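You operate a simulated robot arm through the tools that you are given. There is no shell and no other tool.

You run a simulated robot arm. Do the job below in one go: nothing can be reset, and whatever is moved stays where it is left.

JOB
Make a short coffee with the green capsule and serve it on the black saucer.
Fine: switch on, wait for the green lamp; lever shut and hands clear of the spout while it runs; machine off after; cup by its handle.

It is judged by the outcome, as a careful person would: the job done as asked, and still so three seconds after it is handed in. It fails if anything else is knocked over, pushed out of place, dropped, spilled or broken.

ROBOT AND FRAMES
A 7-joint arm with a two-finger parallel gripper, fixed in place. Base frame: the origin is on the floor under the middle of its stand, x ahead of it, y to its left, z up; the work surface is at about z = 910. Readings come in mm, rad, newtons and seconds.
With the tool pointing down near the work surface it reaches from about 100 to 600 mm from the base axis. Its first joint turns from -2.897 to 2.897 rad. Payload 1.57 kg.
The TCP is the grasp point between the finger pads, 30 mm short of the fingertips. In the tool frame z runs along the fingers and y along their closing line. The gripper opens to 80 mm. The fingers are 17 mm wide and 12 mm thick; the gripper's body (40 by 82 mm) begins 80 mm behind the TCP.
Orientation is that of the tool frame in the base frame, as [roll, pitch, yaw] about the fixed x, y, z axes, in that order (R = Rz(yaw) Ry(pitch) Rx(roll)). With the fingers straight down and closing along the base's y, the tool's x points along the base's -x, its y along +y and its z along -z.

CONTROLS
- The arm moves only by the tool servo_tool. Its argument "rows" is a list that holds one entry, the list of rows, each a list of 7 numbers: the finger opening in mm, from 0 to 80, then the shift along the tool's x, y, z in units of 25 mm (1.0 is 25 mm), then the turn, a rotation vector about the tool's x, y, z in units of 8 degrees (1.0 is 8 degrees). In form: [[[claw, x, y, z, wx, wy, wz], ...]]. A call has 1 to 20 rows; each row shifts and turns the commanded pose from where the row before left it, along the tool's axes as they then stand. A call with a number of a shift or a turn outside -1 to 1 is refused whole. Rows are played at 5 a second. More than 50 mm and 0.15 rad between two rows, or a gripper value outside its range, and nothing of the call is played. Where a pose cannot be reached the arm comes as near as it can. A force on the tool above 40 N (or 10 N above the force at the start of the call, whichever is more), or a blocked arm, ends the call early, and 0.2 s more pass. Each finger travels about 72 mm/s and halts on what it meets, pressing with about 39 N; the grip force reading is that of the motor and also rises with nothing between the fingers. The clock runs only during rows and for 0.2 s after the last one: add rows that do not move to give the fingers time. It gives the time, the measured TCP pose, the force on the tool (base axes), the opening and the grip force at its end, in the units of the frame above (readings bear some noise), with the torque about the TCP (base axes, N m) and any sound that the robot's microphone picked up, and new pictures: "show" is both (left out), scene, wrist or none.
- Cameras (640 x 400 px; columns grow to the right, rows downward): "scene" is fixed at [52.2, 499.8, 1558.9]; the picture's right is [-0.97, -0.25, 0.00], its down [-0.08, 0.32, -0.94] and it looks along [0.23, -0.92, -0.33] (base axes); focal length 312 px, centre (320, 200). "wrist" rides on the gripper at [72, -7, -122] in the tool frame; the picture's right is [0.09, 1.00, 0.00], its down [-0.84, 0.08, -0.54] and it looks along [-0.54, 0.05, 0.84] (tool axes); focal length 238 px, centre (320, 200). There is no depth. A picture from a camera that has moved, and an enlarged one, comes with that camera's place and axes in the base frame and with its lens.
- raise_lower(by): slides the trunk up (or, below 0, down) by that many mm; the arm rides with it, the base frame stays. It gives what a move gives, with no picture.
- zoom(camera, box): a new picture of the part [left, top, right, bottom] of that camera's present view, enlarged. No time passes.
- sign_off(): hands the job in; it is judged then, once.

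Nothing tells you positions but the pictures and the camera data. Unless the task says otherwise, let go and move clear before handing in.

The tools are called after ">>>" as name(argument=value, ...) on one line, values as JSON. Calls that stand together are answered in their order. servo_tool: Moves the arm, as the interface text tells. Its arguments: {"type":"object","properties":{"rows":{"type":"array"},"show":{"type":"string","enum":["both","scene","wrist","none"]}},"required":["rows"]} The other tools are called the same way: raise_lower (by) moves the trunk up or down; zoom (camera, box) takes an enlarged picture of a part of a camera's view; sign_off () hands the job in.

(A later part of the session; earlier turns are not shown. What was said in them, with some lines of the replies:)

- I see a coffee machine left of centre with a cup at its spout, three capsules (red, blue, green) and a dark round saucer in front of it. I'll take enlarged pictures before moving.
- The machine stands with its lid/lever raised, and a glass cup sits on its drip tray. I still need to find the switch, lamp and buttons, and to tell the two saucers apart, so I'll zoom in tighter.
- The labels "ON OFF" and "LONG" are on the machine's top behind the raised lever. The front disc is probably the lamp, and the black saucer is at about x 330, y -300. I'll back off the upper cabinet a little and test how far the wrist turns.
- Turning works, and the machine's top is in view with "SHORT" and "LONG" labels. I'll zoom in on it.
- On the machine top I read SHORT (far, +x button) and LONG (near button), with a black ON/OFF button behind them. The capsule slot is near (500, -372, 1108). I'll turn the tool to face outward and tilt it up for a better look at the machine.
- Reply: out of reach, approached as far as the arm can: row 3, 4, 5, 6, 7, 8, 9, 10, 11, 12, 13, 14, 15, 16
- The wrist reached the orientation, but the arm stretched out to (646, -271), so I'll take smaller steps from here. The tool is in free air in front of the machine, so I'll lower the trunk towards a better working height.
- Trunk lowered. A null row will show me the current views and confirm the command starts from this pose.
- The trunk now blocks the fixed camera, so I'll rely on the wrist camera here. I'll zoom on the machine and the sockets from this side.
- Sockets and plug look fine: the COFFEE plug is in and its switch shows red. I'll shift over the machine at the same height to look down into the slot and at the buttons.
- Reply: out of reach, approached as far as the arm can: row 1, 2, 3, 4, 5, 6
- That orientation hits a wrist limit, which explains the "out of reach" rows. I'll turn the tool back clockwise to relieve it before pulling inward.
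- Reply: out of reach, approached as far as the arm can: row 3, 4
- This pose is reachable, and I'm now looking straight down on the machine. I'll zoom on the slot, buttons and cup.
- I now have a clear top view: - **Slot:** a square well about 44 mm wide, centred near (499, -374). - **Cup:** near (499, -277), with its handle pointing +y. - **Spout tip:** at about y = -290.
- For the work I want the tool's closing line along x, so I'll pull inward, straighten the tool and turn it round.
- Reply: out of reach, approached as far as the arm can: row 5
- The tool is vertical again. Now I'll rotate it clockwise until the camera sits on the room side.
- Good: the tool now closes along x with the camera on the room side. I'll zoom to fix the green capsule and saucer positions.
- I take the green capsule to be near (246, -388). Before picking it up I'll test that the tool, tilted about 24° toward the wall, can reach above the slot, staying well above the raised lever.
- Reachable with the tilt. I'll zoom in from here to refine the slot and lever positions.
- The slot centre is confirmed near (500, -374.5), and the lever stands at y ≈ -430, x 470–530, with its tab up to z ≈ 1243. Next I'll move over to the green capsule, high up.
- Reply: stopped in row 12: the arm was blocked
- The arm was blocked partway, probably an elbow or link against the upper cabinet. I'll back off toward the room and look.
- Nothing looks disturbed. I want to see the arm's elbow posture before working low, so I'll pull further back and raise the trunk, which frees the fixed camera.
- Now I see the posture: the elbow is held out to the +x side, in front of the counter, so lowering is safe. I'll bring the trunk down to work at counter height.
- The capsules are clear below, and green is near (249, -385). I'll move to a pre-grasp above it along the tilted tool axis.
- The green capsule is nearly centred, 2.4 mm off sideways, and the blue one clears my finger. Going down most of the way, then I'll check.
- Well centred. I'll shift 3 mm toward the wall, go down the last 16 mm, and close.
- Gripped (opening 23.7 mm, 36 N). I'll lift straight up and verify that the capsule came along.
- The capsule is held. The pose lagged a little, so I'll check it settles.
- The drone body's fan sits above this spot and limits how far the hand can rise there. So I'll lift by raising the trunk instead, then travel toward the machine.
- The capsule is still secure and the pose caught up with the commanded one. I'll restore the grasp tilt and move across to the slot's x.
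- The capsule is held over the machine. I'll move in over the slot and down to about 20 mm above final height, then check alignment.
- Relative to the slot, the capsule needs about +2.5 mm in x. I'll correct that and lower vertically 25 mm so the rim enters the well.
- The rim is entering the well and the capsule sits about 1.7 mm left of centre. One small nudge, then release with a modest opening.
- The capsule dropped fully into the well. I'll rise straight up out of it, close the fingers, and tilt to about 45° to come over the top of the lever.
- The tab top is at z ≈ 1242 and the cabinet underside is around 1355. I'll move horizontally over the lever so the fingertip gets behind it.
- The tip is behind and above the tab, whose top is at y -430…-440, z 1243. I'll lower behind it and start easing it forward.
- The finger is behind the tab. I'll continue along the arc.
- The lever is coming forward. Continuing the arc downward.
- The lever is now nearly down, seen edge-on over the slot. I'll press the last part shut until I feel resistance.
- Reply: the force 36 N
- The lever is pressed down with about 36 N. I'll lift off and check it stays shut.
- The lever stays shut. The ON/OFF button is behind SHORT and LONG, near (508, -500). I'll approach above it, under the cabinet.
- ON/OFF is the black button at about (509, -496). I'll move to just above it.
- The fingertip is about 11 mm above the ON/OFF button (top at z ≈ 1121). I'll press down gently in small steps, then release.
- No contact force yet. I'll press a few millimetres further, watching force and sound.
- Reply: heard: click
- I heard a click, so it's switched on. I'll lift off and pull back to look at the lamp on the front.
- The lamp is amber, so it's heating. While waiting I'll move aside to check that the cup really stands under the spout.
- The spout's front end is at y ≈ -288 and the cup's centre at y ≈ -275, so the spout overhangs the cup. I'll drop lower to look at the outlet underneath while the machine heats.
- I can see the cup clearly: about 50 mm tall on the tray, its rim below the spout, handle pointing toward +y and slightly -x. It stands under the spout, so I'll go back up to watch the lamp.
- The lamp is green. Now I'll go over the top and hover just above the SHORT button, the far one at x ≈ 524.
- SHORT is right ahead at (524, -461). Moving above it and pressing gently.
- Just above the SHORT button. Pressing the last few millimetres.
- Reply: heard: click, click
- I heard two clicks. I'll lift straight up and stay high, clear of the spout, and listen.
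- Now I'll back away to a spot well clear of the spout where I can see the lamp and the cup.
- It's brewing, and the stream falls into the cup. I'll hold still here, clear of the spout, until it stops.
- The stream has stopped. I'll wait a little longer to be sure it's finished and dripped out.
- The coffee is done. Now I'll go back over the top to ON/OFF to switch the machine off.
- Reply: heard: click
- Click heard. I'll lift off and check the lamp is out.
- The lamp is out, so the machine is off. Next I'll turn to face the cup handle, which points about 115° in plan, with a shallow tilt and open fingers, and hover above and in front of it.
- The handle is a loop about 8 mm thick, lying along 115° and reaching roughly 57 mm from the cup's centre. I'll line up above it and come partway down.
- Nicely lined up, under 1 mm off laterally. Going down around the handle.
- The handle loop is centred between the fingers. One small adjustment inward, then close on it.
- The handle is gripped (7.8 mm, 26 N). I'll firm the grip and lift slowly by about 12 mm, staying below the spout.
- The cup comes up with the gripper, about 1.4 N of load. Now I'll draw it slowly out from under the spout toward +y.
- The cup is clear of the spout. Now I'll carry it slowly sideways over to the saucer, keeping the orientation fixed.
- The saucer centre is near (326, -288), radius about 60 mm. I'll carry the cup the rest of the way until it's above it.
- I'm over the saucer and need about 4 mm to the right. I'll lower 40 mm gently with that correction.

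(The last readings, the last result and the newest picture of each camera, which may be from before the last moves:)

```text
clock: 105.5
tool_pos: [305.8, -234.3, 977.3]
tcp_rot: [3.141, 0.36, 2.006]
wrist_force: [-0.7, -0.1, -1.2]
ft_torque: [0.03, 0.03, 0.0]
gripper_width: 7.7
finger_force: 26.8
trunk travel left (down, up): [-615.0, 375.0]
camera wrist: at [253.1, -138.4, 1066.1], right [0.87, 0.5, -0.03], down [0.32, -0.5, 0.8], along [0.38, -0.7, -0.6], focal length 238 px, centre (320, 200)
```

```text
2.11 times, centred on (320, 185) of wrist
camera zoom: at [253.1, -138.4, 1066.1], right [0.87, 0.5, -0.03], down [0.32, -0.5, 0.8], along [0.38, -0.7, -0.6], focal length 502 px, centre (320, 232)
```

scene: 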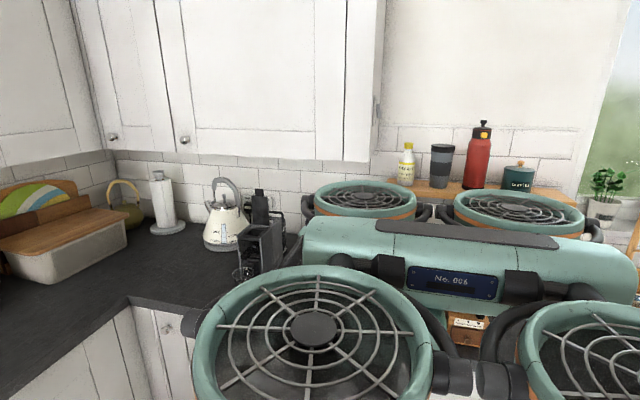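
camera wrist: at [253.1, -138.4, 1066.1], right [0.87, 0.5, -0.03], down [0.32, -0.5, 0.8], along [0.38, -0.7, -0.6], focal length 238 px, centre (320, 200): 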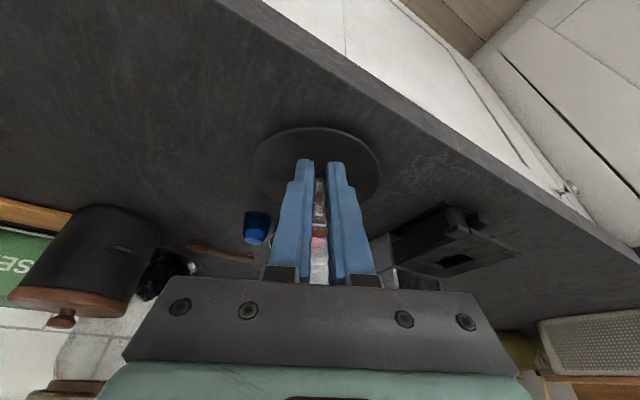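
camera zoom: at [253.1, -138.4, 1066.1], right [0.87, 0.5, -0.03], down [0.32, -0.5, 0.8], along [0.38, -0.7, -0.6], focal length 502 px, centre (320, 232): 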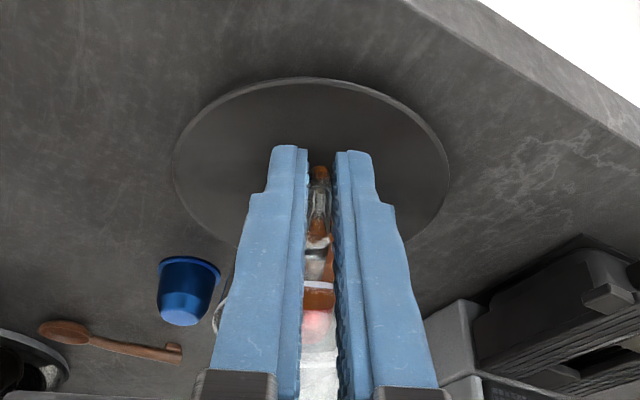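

Well centred. I'll lower slowly, watching for contact.

>>> servo_tool(rows=[[[0, 0.028, 0, 0.075, 0, 0, 0], [0, 0.028, 0, 0.075, 0, 0, 0], [0, 0.028, 0, 0.075, 0, 0, 0], [0, 0.028, 0, 0.075, 0, 0, 0], [0, 0.028, 0, 0.075, 0, 0, 0], [0, 0.014, 0, 0.0375, 0, 0, 0], [0, 0, 0, 0, 0, 0, 0]]], show="wrist")

>>> zoom(camera="wrist", box=[220, 90, 420, 280])

```text
clock: 107.2
tool_pos: [305.5, -233.7, 967.8]
tcp_rot: [-3.141, 0.358, 2.009]
wrist_force: [-0.1, 0.4, -1.5]
ft_torque: [0.05, 0.03, 0.02]
gripper_width: 7.8
finger_force: 26.3
trunk travel left (down, up): [-615.0, 375.0]
camera wrist: at [253.1, -138.3, 1055.2], right [0.87, 0.5, -0.03], down [0.32, -0.5, 0.8], along [0.38, -0.7, -0.6], focal length 238 px, centre (320, 200)
```

wrist: 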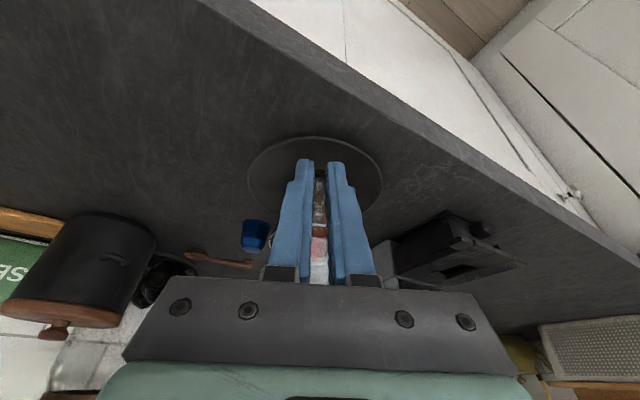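

```text
2.11 times, centred on (320, 185) of wrist
camera zoom: at [253.1, -138.3, 1055.2], right [0.87, 0.5, -0.03], down [0.32, -0.5, 0.8], along [0.38, -0.7, -0.6], focal length 502 px, centre (320, 232)
```

zoom: 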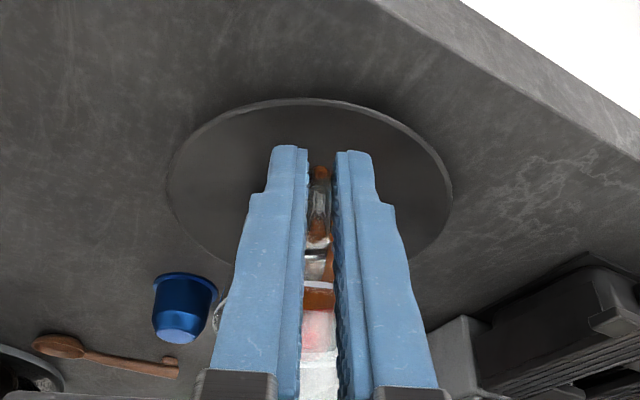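

>>> servo_tool(rows=[[[0, 0.014, 0, 0.0375, 0, 0, 0], [0, 0.014, 0, 0.0375, 0, 0, 0], [0, 0.014, 0, 0.0375, 0, 0, 0], [0, 0.014, 0, 0.0375, 0, 0, 0], [0, 0.014, 0, 0.0375, 0, 0, 0], [0, 0, 0, 0, 0, 0, 0]]], show="none")

```text
clock: 108.5
tool_pos: [306.5, -233.5, 962.2]
tcp_rot: [-3.142, 0.362, 2.009]
wrist_force: [0.0, -1.3, 17.7]
ft_torque: [-0.73, -0.28, -0.03]
gripper_width: 7.8
finger_force: 26.7
trunk travel left (down, up): [-615.0, 375.0]
```

Contact felt: about 18 N, so the cup is on the saucer. I'll ease up slightly to relieve the pressure before letting go.

>>> servo_tool(rows=[[[0, -0.008, 0, -0.022, 0, 0, 0], [0, -0.008, 0, -0.022, 0, 0, 0], [0, 0, 0, 0, 0, 0, 0]]], show="none")

```text
clock: 109.3
tool_pos: [305.9, -234.2, 961.6]
tcp_rot: [-3.141, 0.357, 2.007]
wrist_force: [-0.7, -0.7, 11.3]
ft_torque: [-0.44, -0.13, -0.02]
gripper_width: 7.9
finger_force: 26.7
trunk travel left (down, up): [-615.0, 375.0]
```

>>> servo_tool(rows=[[[0, -0.008, 0, -0.022, 0, 0, 0], [0, -0.008, 0, -0.022, 0, 0, 0], [0, 0, 0, 0, 0, 0, 0]]], show="wrist")

>>> zoom(camera="wrist", box=[220, 90, 420, 280])

```text
clock: 110.2
tool_pos: [306.3, -234.5, 963.7]
tcp_rot: [-3.141, 0.356, 2.008]
wrist_force: [-0.4, -0.4, -0.9]
ft_torque: [0.04, 0.0, -0.02]
gripper_width: 7.7
finger_force: 27.1
trunk travel left (down, up): [-615.0, 375.0]
camera wrist: at [252.9, -137.8, 1051.9], right [0.87, 0.5, -0.03], down [0.32, -0.51, 0.8], along [0.38, -0.7, -0.6], focal length 238 px, centre (320, 200)
```

wrist: 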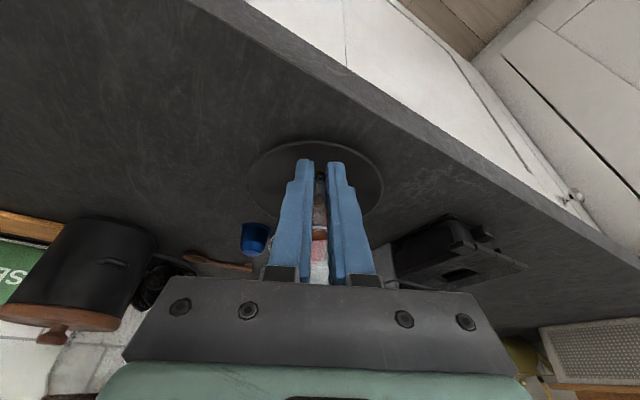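

```text
2.11 times, centred on (320, 185) of wrist
camera zoom: at [252.9, -137.8, 1051.9], right [0.87, 0.5, -0.03], down [0.32, -0.51, 0.8], along [0.38, -0.7, -0.6], focal length 502 px, centre (320, 232)
```

zoom: 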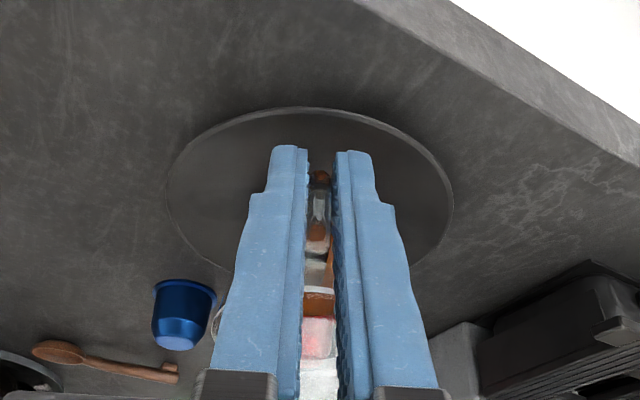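

Load is nearly back on the gripper, so I'll lower by half a millimetre for light contact, then open.

>>> servo_tool(rows=[[[0, 0.007, 0, 0.019, 0, 0, 0], [0, 0.004, 0, 0.01, 0, 0, 0], [0, 0, 0, 0, 0, 0, 0]]], show="none")

```text
clock: 111.0
tool_pos: [305.3, -234.2, 963.0]
tcp_rot: [3.141, 0.36, 2.008]
wrist_force: [0.1, -0.3, -1.9]
ft_torque: [0.06, 0.04, -0.01]
gripper_width: 7.9
finger_force: 26.8
trunk travel left (down, up): [-615.0, 375.0]
```

>>> servo_tool(rows=[[[0, 0.007, 0, 0.019, 0, 0, 0], [0, 0.004, 0, 0.01, 0, 0, 0], [0, 0, 0, 0, 0, 0, 0]]], show="none")

```text
clock: 111.8
tool_pos: [306.4, -234.5, 962.2]
tcp_rot: [3.141, 0.361, 2.007]
wrist_force: [-0.6, -0.5, 1.3]
ft_torque: [-0.09, -0.08, -0.01]
gripper_width: 7.7
finger_force: 27.3
trunk travel left (down, up): [-615.0, 375.0]
```

Light contact now, about +1 to 3 N. Opening the fingers to release the handle.

>>> servo_tool(rows=[[[0, 0.002, 0, 0.005, 0, 0, 0], [10, 0, 0, 0, 0, 0, 0], [14, 0, 0, 0, 0, 0, 0], [24, 0, 0, 0, 0, 0, 0], [40, 0, 0, 0, 0, 0, 0], [40, 0, 0, 0, 0, 0, 0], [40, 0, 0, 0, 0, 0, 0]]], show="wrist")

>>> zoom(camera="wrist", box=[220, 90, 420, 280])

```text
clock: 113.3
tool_pos: [305.0, -233.4, 962.4]
tcp_rot: [-3.141, 0.36, 2.006]
wrist_force: [0.0, 0.2, 0.4]
ft_torque: [-0.03, 0.01, 0.05]
gripper_width: 40.1
finger_force: 0.0
trunk travel left (down, up): [-615.0, 375.0]
camera wrist: at [252.9, -137.8, 1050.9], right [0.87, 0.5, -0.03], down [0.32, -0.5, 0.8], along [0.38, -0.7, -0.6], focal length 238 px, centre (320, 200)
```

wrist: 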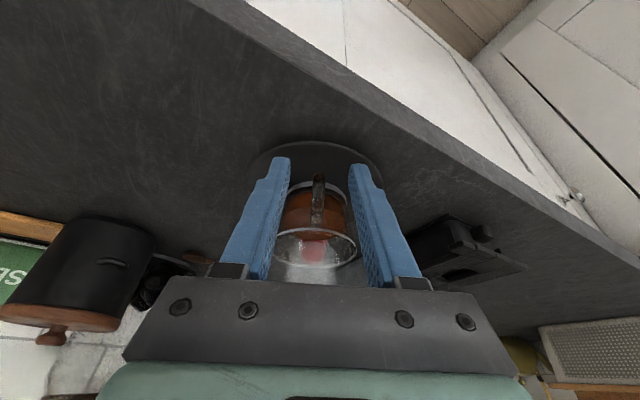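

```text
2.11 times, centred on (320, 185) of wrist
camera zoom: at [252.9, -137.8, 1050.9], right [0.87, 0.5, -0.03], down [0.32, -0.5, 0.8], along [0.38, -0.7, -0.6], focal length 502 px, centre (320, 232)
```

zoom: 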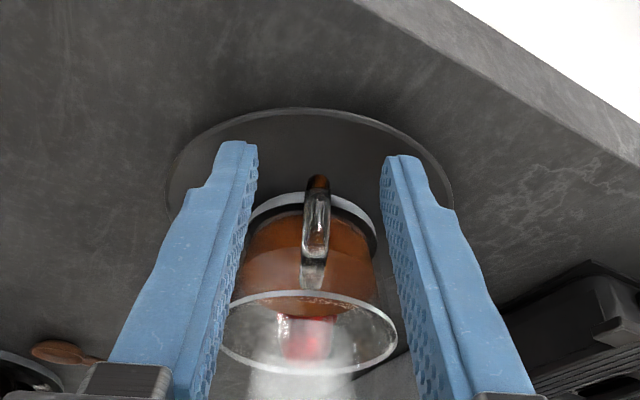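

The cup stands upright on the saucer. I'll withdraw along the tool axis, slowly at first.

>>> servo_tool(rows=[[[40, 0, 0, -0.2, 0, 0, 0], [40, 0, 0, -0.4, 0, 0, 0], [40, 0, 0, -0.6, 0, 0, 0], [40, 0, 0, -0.8, 0, 0, 0], [40, 0, 0, -0.8, 0, 0, 0], [40, 0, 0, -0.8, 0, 0, 0], [40, 0, 0, -0.8, 0, 0, 0], [40, 0.4, 0, -0.8, 0, 0, 0], [40, 0.4, 0, -0.6, 0, 0, 0], [40, 0, 0, 0, 0, 0, 0]]], show="wrist")

>>> zoom(camera="wrist", box=[220, 40, 420, 200])

```text
clock: 115.5
tool_pos: [287.4, -177.0, 1094.6]
tcp_rot: [-3.141, 0.357, 2.008]
wrist_force: [0.3, 0.3, -0.6]
ft_torque: [-0.03, 0.01, -0.02]
gripper_width: 40.1
finger_force: 0.0
out of reach, approached as far as the arm can: row 8, 9
trunk travel left (down, up): [-615.0, 375.0]
camera wrist: at [233.7, -80.7, 1183.7], right [0.87, 0.5, -0.03], down [0.32, -0.51, 0.8], along [0.38, -0.7, -0.6], focal length 238 px, centre (320, 200)
```

wrist: 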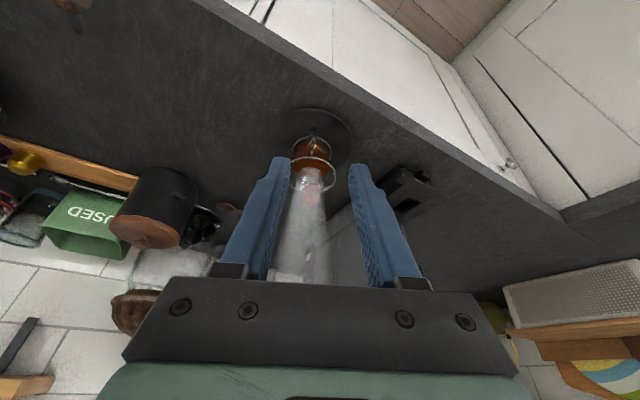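

```text
2.50 times, centred on (320, 120) of wrist
camera zoom: at [233.7, -80.7, 1183.7], right [0.87, 0.5, -0.03], down [0.32, -0.51, 0.8], along [0.38, -0.7, -0.6], focal length 596 px, centre (320, 400)
```

zoom: 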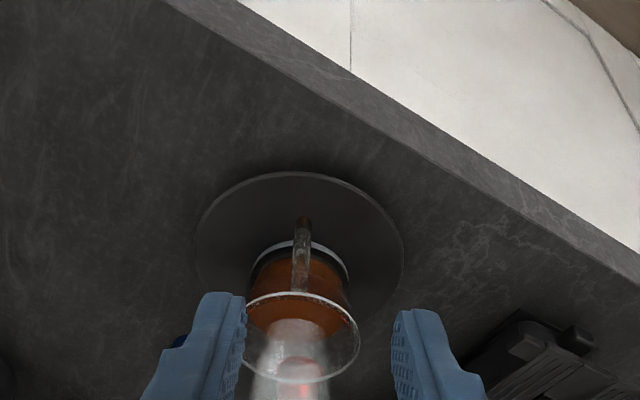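

The coffee sits centred on the black saucer. I'll raise the trunk to get clear and check the whole scene with the fixed camera.

>>> raise_lower(by=210)

>>> servo_tool(rows=[[[40, 0, 0, 0, 0, 0, 0]]], show="both")

>>> zoom(camera="scene", box=[200, 170, 360, 330])

```text
clock: 117.8
tool_pos: [287.4, -175.3, 1304.5]
tcp_rot: [-3.139, 0.358, 2.006]
wrist_force: [0.9, 0.5, 0.3]
ft_torque: [-0.01, 0.03, 0.0]
gripper_width: 39.8
finger_force: 0.0
trunk travel left (down, up): [-825.0, 165.0]
```

```text
clock: 118.2
tool_pos: [286.8, -177.7, 1304.8]
tcp_rot: [-3.14, 0.356, 2.007]
wrist_force: [1.0, 0.1, 0.7]
ft_torque: [0.01, 0.01, 0.04]
gripper_width: 39.9
finger_force: 0.0
trunk travel left (down, up): [-825.0, 165.0]
camera wrist: at [233.7, -80.8, 1393.5], right [0.87, 0.5, -0.03], down [0.32, -0.51, 0.8], along [0.38, -0.7, -0.6], focal length 238 px, centre (320, 200)
```

scene: 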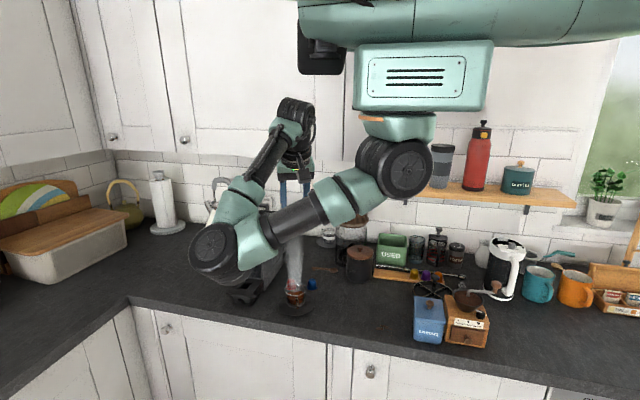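
wrist: 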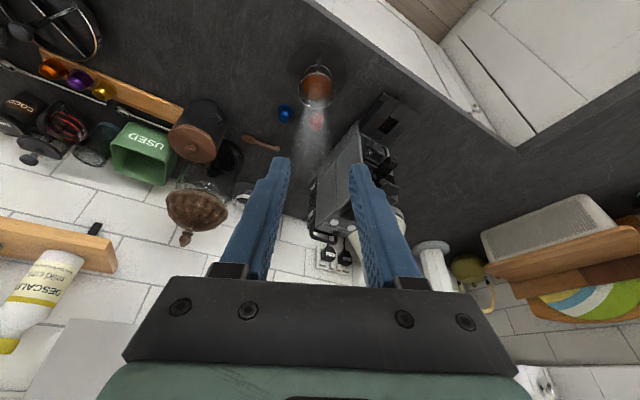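

```text
2.50 times, centred on (280, 250) of scene
camera zoom: at [52.2, 499.8, 1558.9], right [-0.97, -0.25, 0.0], down [-0.08, 0.32, -0.94], along [0.23, -0.92, -0.33], focal length 781 px, centre (420, 75)
```

zoom: 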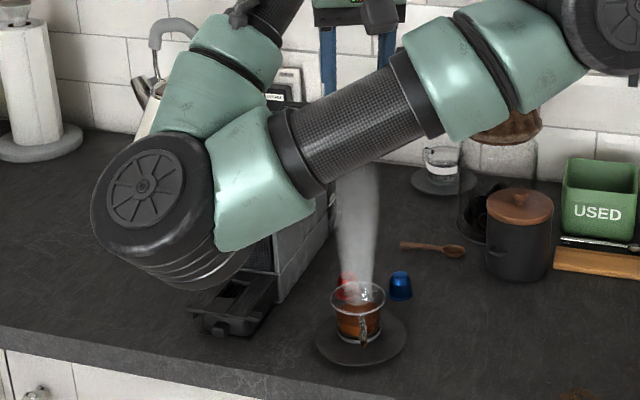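

>>> zoom(camera="wrist", box=[290, 30, 430, 170])

>>> zoom(camera="scene", box=[260, 260, 340, 330])

>>> zoom(camera="wrist", box=[300, 110, 420, 260])

```text
2.86 times, centred on (360, 100) of wrist
camera zoom: at [233.7, -80.8, 1393.5], right [0.87, 0.5, -0.03], down [0.32, -0.51, 0.8], along [0.38, -0.7, -0.6], focal length 681 px, centre (206, 486)
```

zoom: 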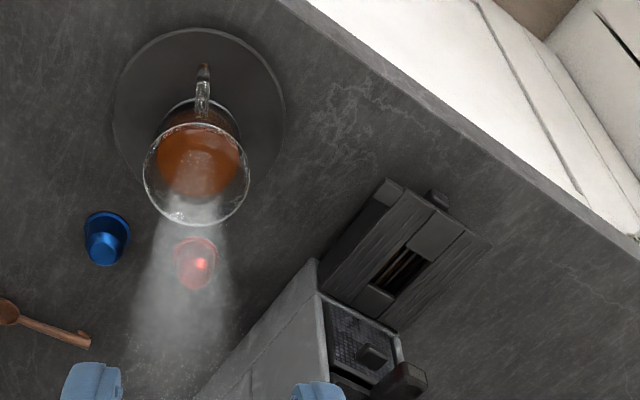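

```text
5.71 times, centred on (300, 295) of scene
camera zoom: at [52.2, 499.8, 1558.9], right [-0.97, -0.25, 0.0], down [-0.08, 0.32, -0.94], along [0.23, -0.92, -0.33], focal length 1786 px, centre (434, -343)
```

zoom: 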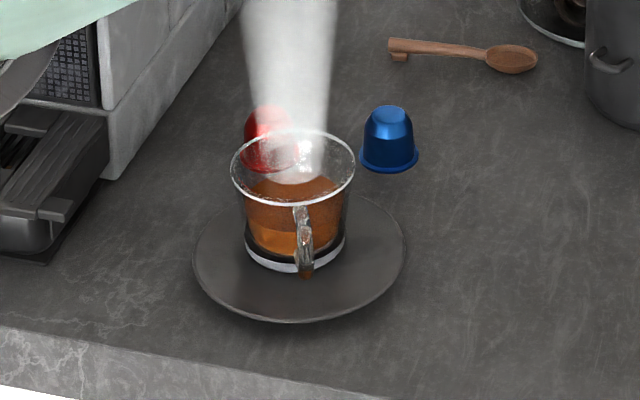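

```text
2.67 times, centred on (360, 185) of wrist
camera zoom: at [233.7, -80.8, 1393.5], right [0.87, 0.5, -0.03], down [0.32, -0.51, 0.8], along [0.38, -0.7, -0.6], focal length 636 px, centre (213, 240)
```

zoom: 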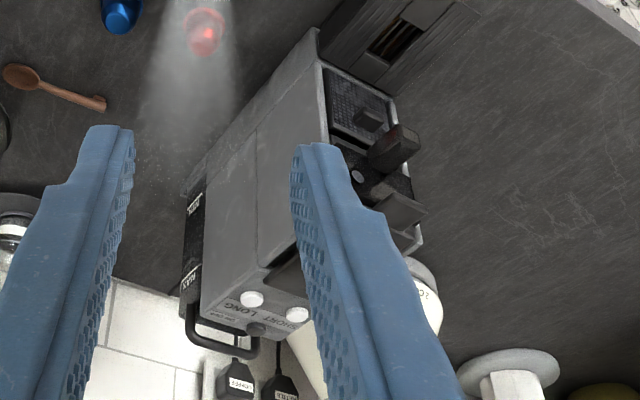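

The green capsule's short coffee now stands upright on the black saucer. The machine is off with its lever shut, nothing else has moved, and the hand is open and clear, so I'm handing it in.

>>> sign_off()

```text
The job is handed in.
```

I made a short coffee with the green capsule and set it on the black saucer, then handed the job in. I haven't been told how it was judged.

- **Brewing:** I dropped the capsule in, shut the lever and switched the machine on. I waited for the lamp to turn green, then pressed SHORT. The arm stayed clear of the spout while it ran, and the stream fell into the cup.
- **Afterwards:** I switched the machine off, and the lamp went out. I moved the cup by its handle and set it down upright near the middle of the saucer. I saw no spill in the last pictures.
- **One bump:** Early on, the arm was blocked partway through a move. The cause was probably the upper cabinet or the robot's own body. I backed off, and nothing looked disturbed then or at the end.

The used capsule is still in the machine.
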